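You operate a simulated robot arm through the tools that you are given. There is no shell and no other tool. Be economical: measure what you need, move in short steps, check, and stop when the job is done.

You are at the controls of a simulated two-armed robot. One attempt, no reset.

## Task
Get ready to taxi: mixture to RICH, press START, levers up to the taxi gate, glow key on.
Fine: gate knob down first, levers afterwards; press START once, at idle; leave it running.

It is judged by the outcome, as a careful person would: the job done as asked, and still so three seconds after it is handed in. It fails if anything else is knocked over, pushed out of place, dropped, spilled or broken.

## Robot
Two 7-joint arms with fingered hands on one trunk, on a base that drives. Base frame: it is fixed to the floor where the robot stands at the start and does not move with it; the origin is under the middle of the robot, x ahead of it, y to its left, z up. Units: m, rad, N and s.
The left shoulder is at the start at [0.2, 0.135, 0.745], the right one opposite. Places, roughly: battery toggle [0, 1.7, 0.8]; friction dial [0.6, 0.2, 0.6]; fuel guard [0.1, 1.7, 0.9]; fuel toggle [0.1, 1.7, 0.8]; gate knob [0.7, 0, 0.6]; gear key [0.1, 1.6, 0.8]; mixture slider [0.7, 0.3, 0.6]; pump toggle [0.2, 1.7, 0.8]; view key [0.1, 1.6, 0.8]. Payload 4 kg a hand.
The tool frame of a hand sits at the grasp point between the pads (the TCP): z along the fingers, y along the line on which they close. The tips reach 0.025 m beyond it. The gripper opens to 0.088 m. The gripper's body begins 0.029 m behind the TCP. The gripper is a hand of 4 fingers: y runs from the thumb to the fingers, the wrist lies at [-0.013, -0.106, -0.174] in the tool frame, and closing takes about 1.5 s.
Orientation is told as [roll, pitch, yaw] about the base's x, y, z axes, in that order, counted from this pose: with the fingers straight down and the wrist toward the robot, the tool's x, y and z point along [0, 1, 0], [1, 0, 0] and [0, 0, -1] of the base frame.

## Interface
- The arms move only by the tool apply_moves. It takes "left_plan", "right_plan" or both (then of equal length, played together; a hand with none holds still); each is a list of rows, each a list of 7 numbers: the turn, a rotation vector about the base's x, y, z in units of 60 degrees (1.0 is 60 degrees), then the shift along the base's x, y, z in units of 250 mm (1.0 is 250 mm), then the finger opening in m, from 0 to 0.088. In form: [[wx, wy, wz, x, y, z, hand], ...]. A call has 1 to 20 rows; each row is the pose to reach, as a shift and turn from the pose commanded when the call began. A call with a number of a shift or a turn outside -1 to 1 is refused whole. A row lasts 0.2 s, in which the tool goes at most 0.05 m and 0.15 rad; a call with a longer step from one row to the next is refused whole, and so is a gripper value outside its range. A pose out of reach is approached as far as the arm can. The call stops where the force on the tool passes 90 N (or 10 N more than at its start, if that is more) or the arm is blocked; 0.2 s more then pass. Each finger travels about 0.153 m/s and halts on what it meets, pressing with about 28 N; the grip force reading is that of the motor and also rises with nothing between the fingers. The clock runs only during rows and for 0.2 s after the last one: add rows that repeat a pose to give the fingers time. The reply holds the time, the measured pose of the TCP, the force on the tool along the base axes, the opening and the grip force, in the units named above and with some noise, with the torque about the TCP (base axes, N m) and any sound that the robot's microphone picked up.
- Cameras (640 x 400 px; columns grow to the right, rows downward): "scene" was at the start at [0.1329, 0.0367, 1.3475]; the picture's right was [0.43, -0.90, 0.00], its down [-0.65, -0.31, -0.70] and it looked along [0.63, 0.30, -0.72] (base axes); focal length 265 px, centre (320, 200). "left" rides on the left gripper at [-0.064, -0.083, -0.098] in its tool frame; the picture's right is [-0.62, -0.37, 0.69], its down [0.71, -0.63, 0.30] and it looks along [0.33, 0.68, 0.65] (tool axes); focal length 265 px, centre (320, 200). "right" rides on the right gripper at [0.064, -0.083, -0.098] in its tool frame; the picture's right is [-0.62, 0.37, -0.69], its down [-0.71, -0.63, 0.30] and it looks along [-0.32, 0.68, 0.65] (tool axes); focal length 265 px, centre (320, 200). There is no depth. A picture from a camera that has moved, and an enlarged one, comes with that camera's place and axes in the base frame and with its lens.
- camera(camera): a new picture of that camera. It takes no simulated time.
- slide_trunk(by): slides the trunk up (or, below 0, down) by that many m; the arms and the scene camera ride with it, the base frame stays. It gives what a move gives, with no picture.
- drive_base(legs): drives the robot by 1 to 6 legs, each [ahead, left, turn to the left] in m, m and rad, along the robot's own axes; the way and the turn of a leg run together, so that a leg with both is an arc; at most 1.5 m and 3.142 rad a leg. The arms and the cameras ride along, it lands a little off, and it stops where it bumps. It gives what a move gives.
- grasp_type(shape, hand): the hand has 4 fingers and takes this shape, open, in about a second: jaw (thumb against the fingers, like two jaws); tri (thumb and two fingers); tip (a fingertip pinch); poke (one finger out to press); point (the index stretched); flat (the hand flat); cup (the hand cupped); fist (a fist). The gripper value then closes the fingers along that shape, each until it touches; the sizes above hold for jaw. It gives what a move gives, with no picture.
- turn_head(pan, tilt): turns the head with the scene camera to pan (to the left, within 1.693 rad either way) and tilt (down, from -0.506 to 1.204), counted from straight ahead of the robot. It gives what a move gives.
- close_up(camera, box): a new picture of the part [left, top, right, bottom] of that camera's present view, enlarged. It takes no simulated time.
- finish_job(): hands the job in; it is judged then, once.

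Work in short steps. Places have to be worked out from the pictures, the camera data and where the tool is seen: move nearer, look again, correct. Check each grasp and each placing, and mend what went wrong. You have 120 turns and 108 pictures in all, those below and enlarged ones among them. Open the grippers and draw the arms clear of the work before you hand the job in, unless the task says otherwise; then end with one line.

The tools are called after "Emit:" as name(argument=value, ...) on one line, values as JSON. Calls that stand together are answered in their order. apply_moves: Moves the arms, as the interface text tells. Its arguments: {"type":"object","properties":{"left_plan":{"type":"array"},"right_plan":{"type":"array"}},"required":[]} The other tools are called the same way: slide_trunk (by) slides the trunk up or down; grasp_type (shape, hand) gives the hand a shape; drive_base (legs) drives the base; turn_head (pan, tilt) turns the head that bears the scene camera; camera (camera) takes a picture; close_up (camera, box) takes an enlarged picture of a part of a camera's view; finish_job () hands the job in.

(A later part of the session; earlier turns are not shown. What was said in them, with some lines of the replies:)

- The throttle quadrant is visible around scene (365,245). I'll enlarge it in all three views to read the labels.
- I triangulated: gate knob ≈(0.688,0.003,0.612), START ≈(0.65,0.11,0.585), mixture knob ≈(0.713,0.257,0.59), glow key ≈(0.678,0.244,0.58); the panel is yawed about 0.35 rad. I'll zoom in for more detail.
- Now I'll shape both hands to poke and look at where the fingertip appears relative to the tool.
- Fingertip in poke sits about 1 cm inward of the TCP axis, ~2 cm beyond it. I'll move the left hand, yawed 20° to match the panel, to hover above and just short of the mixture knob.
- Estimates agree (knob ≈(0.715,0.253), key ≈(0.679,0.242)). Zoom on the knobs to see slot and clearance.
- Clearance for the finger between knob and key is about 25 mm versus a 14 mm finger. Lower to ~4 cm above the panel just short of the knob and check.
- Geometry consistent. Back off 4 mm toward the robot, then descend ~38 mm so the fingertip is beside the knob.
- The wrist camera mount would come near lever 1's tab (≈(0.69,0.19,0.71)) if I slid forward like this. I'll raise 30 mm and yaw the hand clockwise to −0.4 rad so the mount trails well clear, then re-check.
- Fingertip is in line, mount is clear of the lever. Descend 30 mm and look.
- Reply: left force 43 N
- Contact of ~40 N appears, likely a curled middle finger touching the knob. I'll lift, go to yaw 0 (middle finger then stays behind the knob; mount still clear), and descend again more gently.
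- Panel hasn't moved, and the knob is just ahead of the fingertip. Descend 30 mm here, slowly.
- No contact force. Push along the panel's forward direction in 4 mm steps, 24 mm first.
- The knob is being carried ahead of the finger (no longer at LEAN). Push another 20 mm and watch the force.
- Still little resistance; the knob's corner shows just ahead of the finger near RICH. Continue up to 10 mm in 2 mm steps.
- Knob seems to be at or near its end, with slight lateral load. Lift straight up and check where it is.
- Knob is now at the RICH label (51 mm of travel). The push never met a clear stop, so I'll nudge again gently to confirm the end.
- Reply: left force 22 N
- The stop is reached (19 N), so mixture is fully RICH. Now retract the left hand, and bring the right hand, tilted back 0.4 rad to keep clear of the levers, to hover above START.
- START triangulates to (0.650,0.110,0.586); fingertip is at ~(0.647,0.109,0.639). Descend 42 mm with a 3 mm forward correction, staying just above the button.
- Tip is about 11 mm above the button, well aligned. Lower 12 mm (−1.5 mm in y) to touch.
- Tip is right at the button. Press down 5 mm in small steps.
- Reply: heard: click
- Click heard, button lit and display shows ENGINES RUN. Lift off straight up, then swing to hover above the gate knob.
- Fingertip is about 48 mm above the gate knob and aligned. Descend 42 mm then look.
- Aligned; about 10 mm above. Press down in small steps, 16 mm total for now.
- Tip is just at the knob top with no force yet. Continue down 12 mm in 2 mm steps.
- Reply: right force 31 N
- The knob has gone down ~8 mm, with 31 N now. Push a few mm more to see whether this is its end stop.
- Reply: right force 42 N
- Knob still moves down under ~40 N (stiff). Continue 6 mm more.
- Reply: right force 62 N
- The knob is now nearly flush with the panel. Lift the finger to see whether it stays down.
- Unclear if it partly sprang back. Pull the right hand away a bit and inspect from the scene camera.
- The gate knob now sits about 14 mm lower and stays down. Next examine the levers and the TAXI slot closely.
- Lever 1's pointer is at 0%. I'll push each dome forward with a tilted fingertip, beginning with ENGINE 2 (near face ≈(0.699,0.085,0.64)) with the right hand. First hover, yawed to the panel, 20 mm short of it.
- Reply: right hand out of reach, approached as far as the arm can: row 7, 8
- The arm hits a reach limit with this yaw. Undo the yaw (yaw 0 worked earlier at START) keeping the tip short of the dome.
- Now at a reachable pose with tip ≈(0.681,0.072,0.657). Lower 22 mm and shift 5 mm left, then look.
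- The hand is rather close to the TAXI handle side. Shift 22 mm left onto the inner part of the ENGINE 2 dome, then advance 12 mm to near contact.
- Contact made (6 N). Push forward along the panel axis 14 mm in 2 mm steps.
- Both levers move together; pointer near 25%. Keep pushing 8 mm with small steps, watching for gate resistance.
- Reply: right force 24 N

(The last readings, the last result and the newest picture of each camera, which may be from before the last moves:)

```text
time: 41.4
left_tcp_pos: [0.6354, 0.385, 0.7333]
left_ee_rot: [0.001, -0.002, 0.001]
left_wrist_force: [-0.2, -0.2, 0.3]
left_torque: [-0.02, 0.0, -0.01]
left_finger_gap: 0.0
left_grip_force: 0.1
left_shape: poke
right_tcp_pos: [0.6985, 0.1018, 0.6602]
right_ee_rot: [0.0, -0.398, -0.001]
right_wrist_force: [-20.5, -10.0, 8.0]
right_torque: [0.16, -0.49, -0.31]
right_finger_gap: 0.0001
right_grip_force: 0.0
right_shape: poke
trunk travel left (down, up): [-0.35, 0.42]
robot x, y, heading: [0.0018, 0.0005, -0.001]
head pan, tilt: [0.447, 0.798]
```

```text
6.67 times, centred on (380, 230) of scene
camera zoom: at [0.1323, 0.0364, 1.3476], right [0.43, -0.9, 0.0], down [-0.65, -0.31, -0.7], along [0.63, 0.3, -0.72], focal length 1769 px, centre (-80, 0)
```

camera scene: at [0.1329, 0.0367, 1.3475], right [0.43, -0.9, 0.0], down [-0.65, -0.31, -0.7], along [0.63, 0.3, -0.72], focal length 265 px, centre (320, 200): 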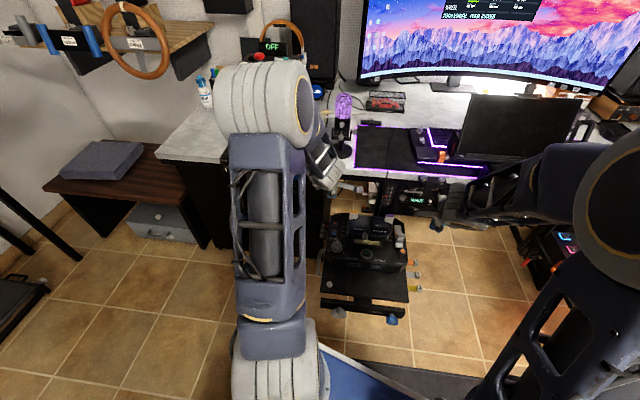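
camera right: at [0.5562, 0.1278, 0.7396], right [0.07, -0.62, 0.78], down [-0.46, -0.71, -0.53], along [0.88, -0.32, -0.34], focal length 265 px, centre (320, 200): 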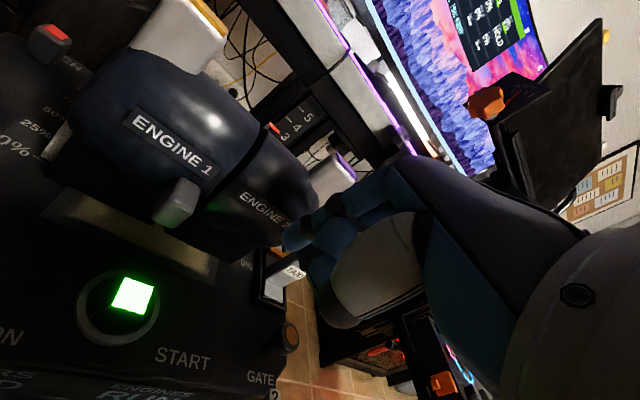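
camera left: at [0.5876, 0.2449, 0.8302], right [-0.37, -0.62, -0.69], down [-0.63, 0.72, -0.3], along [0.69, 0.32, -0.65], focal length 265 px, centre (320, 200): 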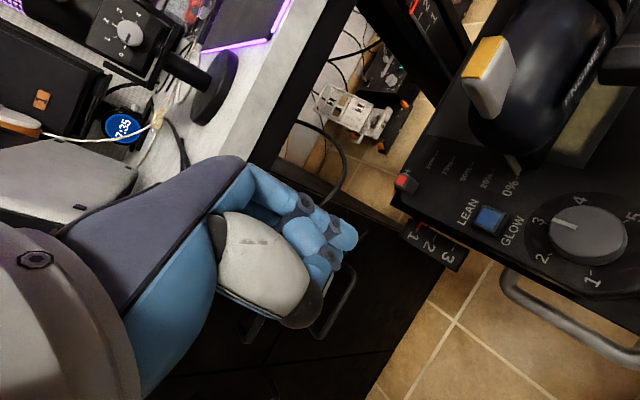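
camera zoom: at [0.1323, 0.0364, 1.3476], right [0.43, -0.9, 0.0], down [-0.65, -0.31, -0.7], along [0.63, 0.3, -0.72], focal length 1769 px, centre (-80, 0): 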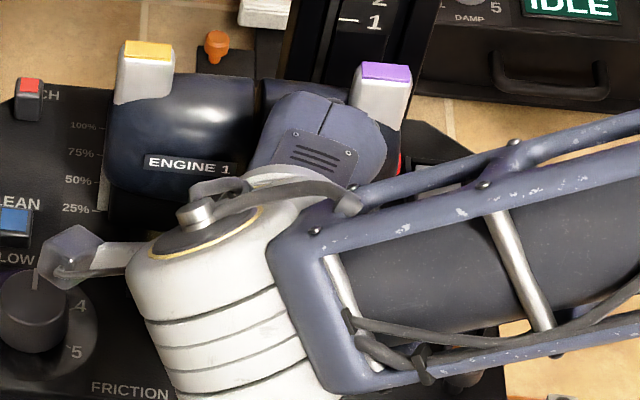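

Force rose to ~23 N and the levers stopped near 25–30%: the gate. Back off and verify they hold.

Emit:
apply_moves(right_plan=[[0, 0, 0, -0.04, -0.015, 0, 0], [0, 0, 0, -0.12, -0.05, 0.02, 0], [0, 0, 0, -0.2, -0.08, 0.15, 0], [0, 0, 0, -0.2, -0.2, 0.28, 0], [0, 0, 0, -0.18, -0.38, 0.3, 0], [0, 0, 0, -0.18, -0.56, 0.3, 0], [0, 0, 0, -0.18, -0.74, 0.32, 0], [0, 0, 0, -0.18, -0.92, 0.35, 0]])

Emit:
close_up(camera="scene", box=[310, 190, 430, 280])

Emit:
close_up(camera="scene", box=[370, 210, 420, 265])

Emit:
close_up(camera="left", box=[440, 0, 640, 130])

```text
time: 43.2
left_tcp_pos: [0.6356, 0.3859, 0.7326]
left_ee_rot: [-0.001, -0.002, 0.0]
left_wrist_force: [-0.4, 0.2, -0.3]
left_torque: [0.0, 0.03, 0.0]
left_finger_gap: 0.0002
left_grip_force: 0.1
left_shape: poke
right_tcp_pos: [0.6534, -0.1268, 0.7464]
right_ee_rot: [-0.001, -0.402, 0.002]
right_wrist_force: [0.1, -0.2, -0.3]
right_torque: [0.0, -0.01, 0.02]
right_finger_gap: 0.0001
right_grip_force: 0.0
right_shape: poke
trunk travel left (down, up): [-0.35, 0.42]
robot x, y, heading: [-0.0003, -0.0003, -0.003]
head pan, tilt: [0.447, 0.798]
```

```text
4.44 times, centred on (370, 235) of scene
camera zoom: at [0.133, 0.037, 1.3475], right [0.43, -0.9, 0.0], down [-0.65, -0.31, -0.7], along [0.63, 0.3, -0.72], focal length 1179 px, centre (98, 44)
```

zoom: 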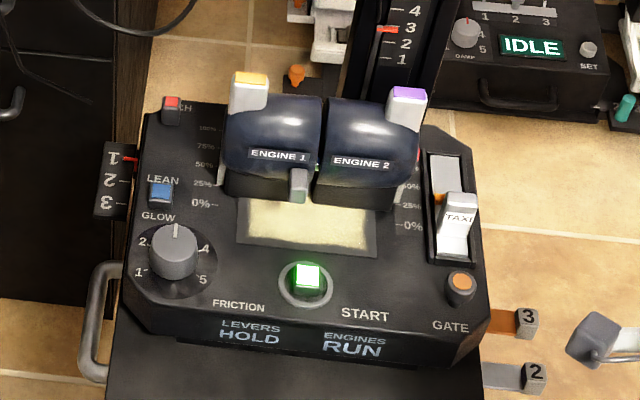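

```text
7.27 times, centred on (395, 238) of scene
camera zoom: at [0.133, 0.037, 1.3475], right [0.43, -0.9, 0.0], down [-0.65, -0.31, -0.7], along [0.63, 0.3, -0.72], focal length 1930 px, centre (-226, -73)
```

zoom: 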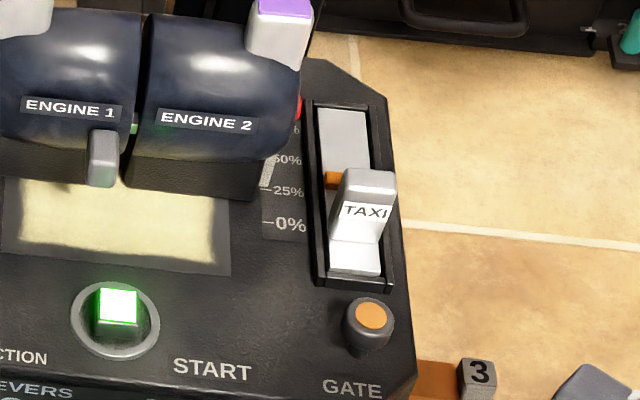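

```text
3.08 times, centred on (540, 65) of left
camera zoom: at [0.5521, 0.3227, 0.8312], right [-0.37, -0.62, -0.69], down [-0.63, 0.71, -0.3], along [0.68, 0.32, -0.65], focal length 817 px, centre (-357, 615)
```

zoom: 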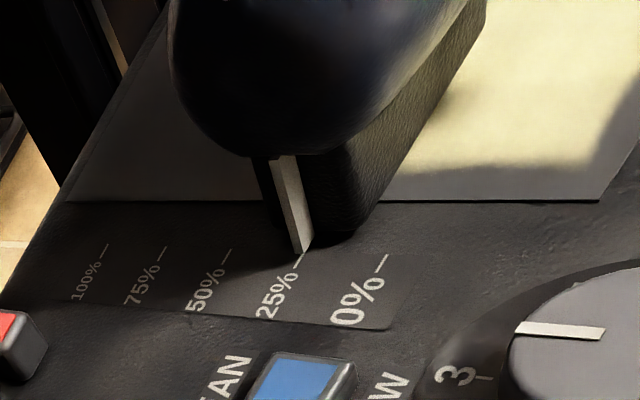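

Levers sit exactly at 25% on the gate and hold, engines RUN, gate knob down. Now bring the left fingertip above the GLOW key at (0.679,0.243,0.58).

Emit:
apply_moves(left_plan=[[0, 0, 0, 0.04, -0.13, 0, 0], [0, 0, 0, 0.08, -0.27, 0, 0], [0, 0, 0, 0.12, -0.41, -0.04, 0], [0, 0, 0, 0.174, -0.543, -0.1, 0], [0, 0, 0, 0.174, -0.543, -0.25, 0], [0, 0, 0, 0.174, -0.543, -0.388, 0], [0, 0, 0, 0.174, -0.543, -0.388, 0]])

Emit:
close_up(camera="left", box=[280, 130, 480, 330])

Emit:
close_up(camera="scene", box=[325, 200, 385, 250])

```text
time: 44.8
left_tcp_pos: [0.6801, 0.2503, 0.6364]
left_ee_rot: [0.001, -0.001, -0.002]
left_wrist_force: [0.3, 0.5, -0.1]
left_torque: [0.02, -0.02, 0.0]
left_finger_gap: 0.0001
left_grip_force: 0.0
left_shape: poke
right_tcp_pos: [0.6539, -0.1281, 0.7458]
right_ee_rot: [0.0, -0.4, 0.001]
right_wrist_force: [0.1, -0.3, 0.9]
right_torque: [0.0, -0.03, -0.03]
right_finger_gap: 0.0
right_grip_force: 0.0
right_shape: poke
trunk travel left (down, up): [-0.35, 0.42]
robot x, y, heading: [-0.0023, 0.0, -0.002]
head pan, tilt: [0.447, 0.798]
```

```text
2.00 times, centred on (380, 230) of left
camera zoom: at [0.5956, 0.1867, 0.7341], right [-0.37, -0.62, -0.69], down [-0.63, 0.72, -0.3], along [0.69, 0.32, -0.65], focal length 531 px, centre (200, 140)
```

zoom: 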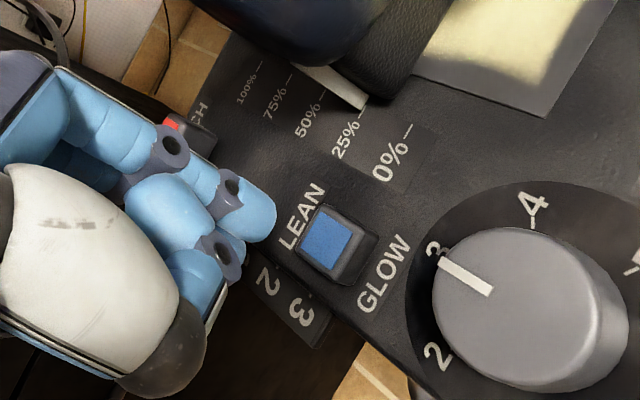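

```text
8.00 times, centred on (355, 225) of scene
camera zoom: at [0.133, 0.0366, 1.3475], right [0.43, -0.9, 0.0], down [-0.65, -0.31, -0.7], along [0.63, 0.3, -0.72], focal length 2122 px, centre (40, 0)
```

zoom: 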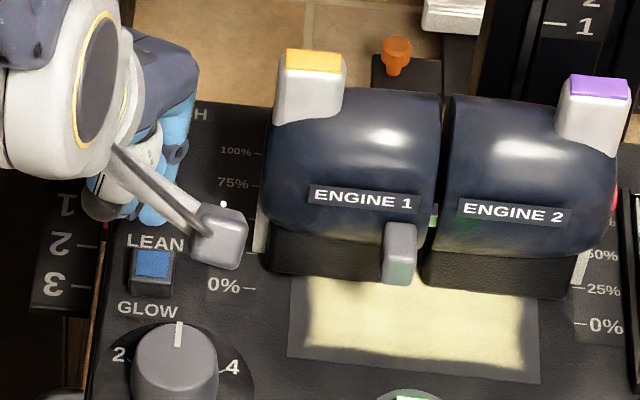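

Aligned within ~3 mm. Correct by (+2,−2) mm and descend 24 mm, then press gradually.

Emit:
apply_moves(left_plan=[[0, 0, 0, 0.007, -0.008, -0.04, 0], [0, 0, 0, 0.007, -0.008, -0.07, 0], [0, 0, 0, 0.007, -0.008, -0.09, 0], [0, 0, 0, 0.007, -0.008, -0.096, 0]])

Emit:
close_up(camera="left", box=[280, 130, 480, 330])

```text
time: 45.8
left_tcp_pos: [0.6802, 0.2472, 0.6123]
left_ee_rot: [0.002, 0.0, 0.0]
left_wrist_force: [0.0, -0.8, 0.0]
left_torque: [-0.05, 0.01, 0.02]
left_finger_gap: 0.0001
left_grip_force: 0.1
left_shape: poke
right_tcp_pos: [0.6541, -0.1276, 0.7464]
right_ee_rot: [0.0, -0.399, 0.0]
right_wrist_force: [-0.9, 0.2, -0.5]
right_torque: [-0.01, 0.02, 0.0]
right_finger_gap: 0.0
right_grip_force: 0.0
right_shape: poke
trunk travel left (down, up): [-0.35, 0.42]
robot x, y, heading: [-0.0038, 0.0015, -0.002]
head pan, tilt: [0.447, 0.798]
```

```text
2.00 times, centred on (380, 230) of left
camera zoom: at [0.5967, 0.1846, 0.7104], right [-0.37, -0.62, -0.69], down [-0.63, 0.72, -0.3], along [0.69, 0.32, -0.65], focal length 531 px, centre (200, 140)
```

zoom: 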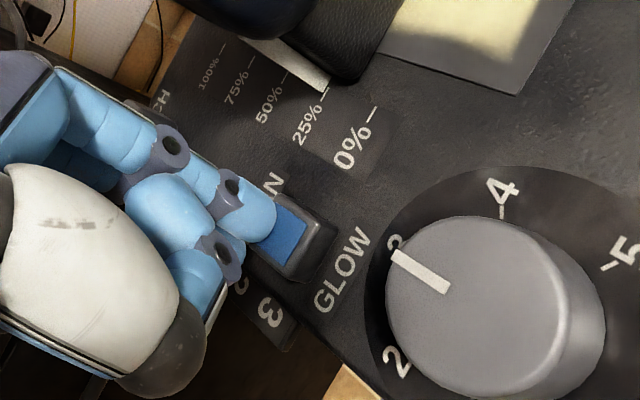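

Tip right above the key. Press down 2 mm steps until a click.

Emit:
apply_moves(left_plan=[[0, 0, 0, 0, 0, -0.006, 0], [0, 0, 0, 0, 0, -0.012, 0], [0, 0, 0, 0, 0, -0.018, 0], [0, 0, 0, 0, 0, -0.024, 0]])

Emit:
close_up(camera="left", box=[280, 130, 480, 330])

```text
time: 46.8
left_tcp_pos: [0.68, 0.2474, 0.6078]
left_ee_rot: [0.003, -0.001, 0.0]
left_wrist_force: [-0.4, -0.2, 1.3]
left_torque: [-0.04, -0.02, -0.02]
left_finger_gap: 0.0
left_grip_force: 0.0
left_shape: poke
right_tcp_pos: [0.6549, -0.1287, 0.7463]
right_ee_rot: [0.0, -0.399, 0.0]
right_wrist_force: [0.0, -0.8, -0.1]
right_torque: [0.03, 0.02, 0.03]
right_finger_gap: 0.0001
right_grip_force: 0.1
right_shape: poke
trunk travel left (down, up): [-0.35, 0.42]
robot x, y, heading: [0.0004, 0.0004, -0.004]
head pan, tilt: [0.447, 0.798]
heard: click
```

```text
2.00 times, centred on (380, 230) of left
camera zoom: at [0.5964, 0.1846, 0.7045], right [-0.37, -0.62, -0.69], down [-0.63, 0.72, -0.3], along [0.68, 0.32, -0.65], focal length 531 px, centre (200, 140)
```

zoom: 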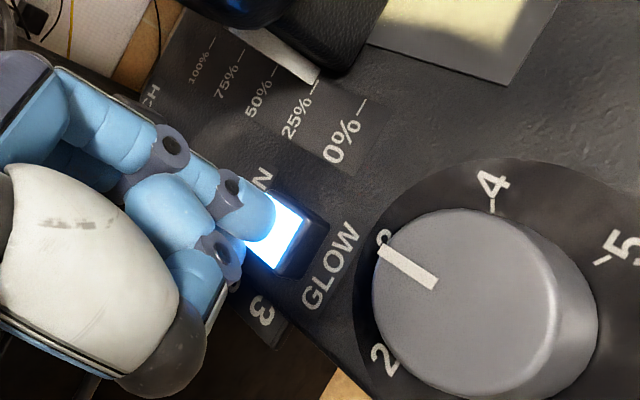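

Click heard and the GLOW key lit. Lift straight up, retract both hands, open them, and check the result.

Emit:
apply_moves(left_plan=[[0, 0, 0, 0, 0, 0.1, 0], [0, 0, 0, 0, 0, 0.25, 0], [0, 0, 0, -0.05, 0.12, 0.38, 0], [0, 0, 0, -0.12, 0.26, 0.48, 0], [0, 0, 0, -0.2, 0.4, 0.54, 0], [0, 0, 0, -0.3, 0.52, 0.6, 0], [0, 0, 0, -0.36, 0.6, 0.66, 0]], right_plan=[[0, 0, 0, -0.02, -0.05, 0.05, 0], [0, 0, 0, -0.04, -0.1, 0.1, 0], [0, 0, 0, -0.06, -0.15, 0.15, 0], [0, 0, 0, -0.08, -0.2, 0.2, 0], [0, 0, 0, -0.1, -0.25, 0.25, 0], [0, 0, 0, -0.1, -0.3, 0.3, 0], [0, 0, 0, -0.1, -0.35, 0.35, 0]])

Emit:
grasp_type(hand="left", shape="jaw")

Emit:
grasp_type(hand="right", shape="jaw")

Emit:
close_up(camera="scene", box=[310, 190, 430, 280])

Emit:
camera(camera="scene")

```text
time: 48.4
left_tcp_pos: [0.5902, 0.3977, 0.7711]
left_ee_rot: [0.001, -0.002, -0.001]
left_wrist_force: [-0.2, -0.4, 0.0]
left_torque: [-0.03, 0.01, 0.0]
left_finger_gap: 0.0002
left_grip_force: 0.0
left_shape: poke
right_tcp_pos: [0.63, -0.2154, 0.8356]
right_ee_rot: [0.0, -0.4, 0.002]
right_wrist_force: [0.1, 0.4, 0.8]
right_torque: [0.01, -0.01, 0.0]
right_finger_gap: 0.0001
right_grip_force: 0.0
right_shape: poke
trunk travel left (down, up): [-0.35, 0.42]
robot x, y, heading: [0.0007, 0.0008, -0.004]
head pan, tilt: [0.447, 0.798]
```

```text
time: 49.3
left_tcp_pos: [0.5909, 0.3984, 0.7698]
left_ee_rot: [-0.001, -0.002, 0.0]
left_wrist_force: [0.7, -0.5, -0.2]
left_torque: [-0.02, 0.0, 0.01]
left_finger_gap: 0.0881
left_grip_force: 0.0
left_shape: jaw
right_tcp_pos: [0.6293, -0.2152, 0.834]
right_ee_rot: [0.0, -0.399, 0.001]
right_wrist_force: [-0.5, -0.2, 0.2]
right_torque: [-0.02, 0.02, -0.04]
right_finger_gap: 0.0002
right_grip_force: 0.0
right_shape: poke
trunk travel left (down, up): [-0.35, 0.42]
robot x, y, heading: [-0.0011, -0.0019, -0.003]
head pan, tilt: [0.447, 0.798]
```

```text
time: 50.2
left_tcp_pos: [0.5907, 0.3988, 0.7713]
left_ee_rot: [0.0, -0.002, -0.001]
left_wrist_force: [0.2, 0.6, 0.6]
left_torque: [0.02, 0.0, 0.03]
left_finger_gap: 0.0879
left_grip_force: 0.0
left_shape: jaw
right_tcp_pos: [0.6285, -0.2159, 0.8337]
right_ee_rot: [0.001, -0.4, 0.003]
right_wrist_force: [0.4, -0.5, 0.1]
right_torque: [-0.03, 0.0, 0.02]
right_finger_gap: 0.0879
right_grip_force: 0.1
right_shape: jaw
trunk travel left (down, up): [-0.35, 0.42]
robot x, y, heading: [0.0015, 0.0024, -0.003]
head pan, tilt: [0.447, 0.798]
```

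```text
4.44 times, centred on (370, 235) of scene
camera zoom: at [0.1329, 0.0367, 1.3475], right [0.43, -0.9, 0.0], down [-0.65, -0.31, -0.7], along [0.63, 0.3, -0.72], focal length 1179 px, centre (98, 44)
```

zoom: 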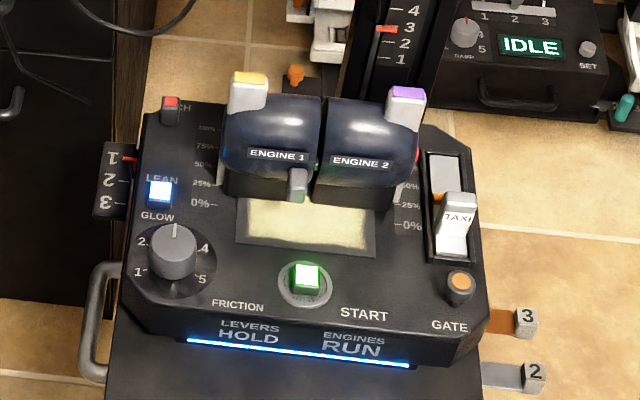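

```text
33 pictures are left
camera scene: at [0.1329, 0.0367, 1.3475], right [0.43, -0.9, 0.0], down [-0.65, -0.31, -0.7], along [0.63, 0.3, -0.72], focal length 265 px, centre (320, 200)
```

scene: 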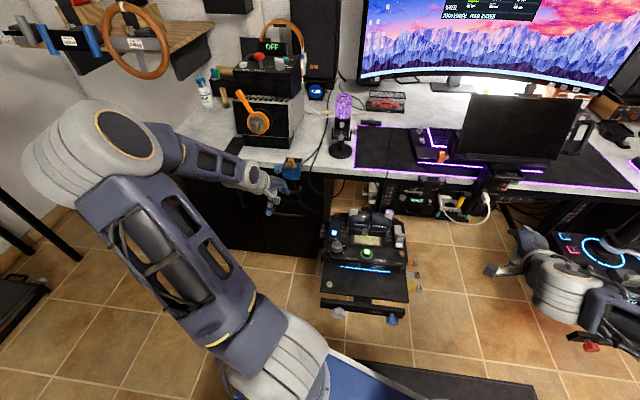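

Mixture is at RICH, engines show RUN, levers are at the gate (25%) and holding, the gate knob is down and GLOW is lit. Nothing else looks disturbed, so I'm handing in.

Emit:
finish_job()

```text
The job is handed in.
```

Ready to taxi: mixture is at RICH, and START was pressed once at idle (display reads ENGINES RUN). The gate knob went down before the levers, both levers are holding at the taxi gate (about 25%), and the glow key is lit.
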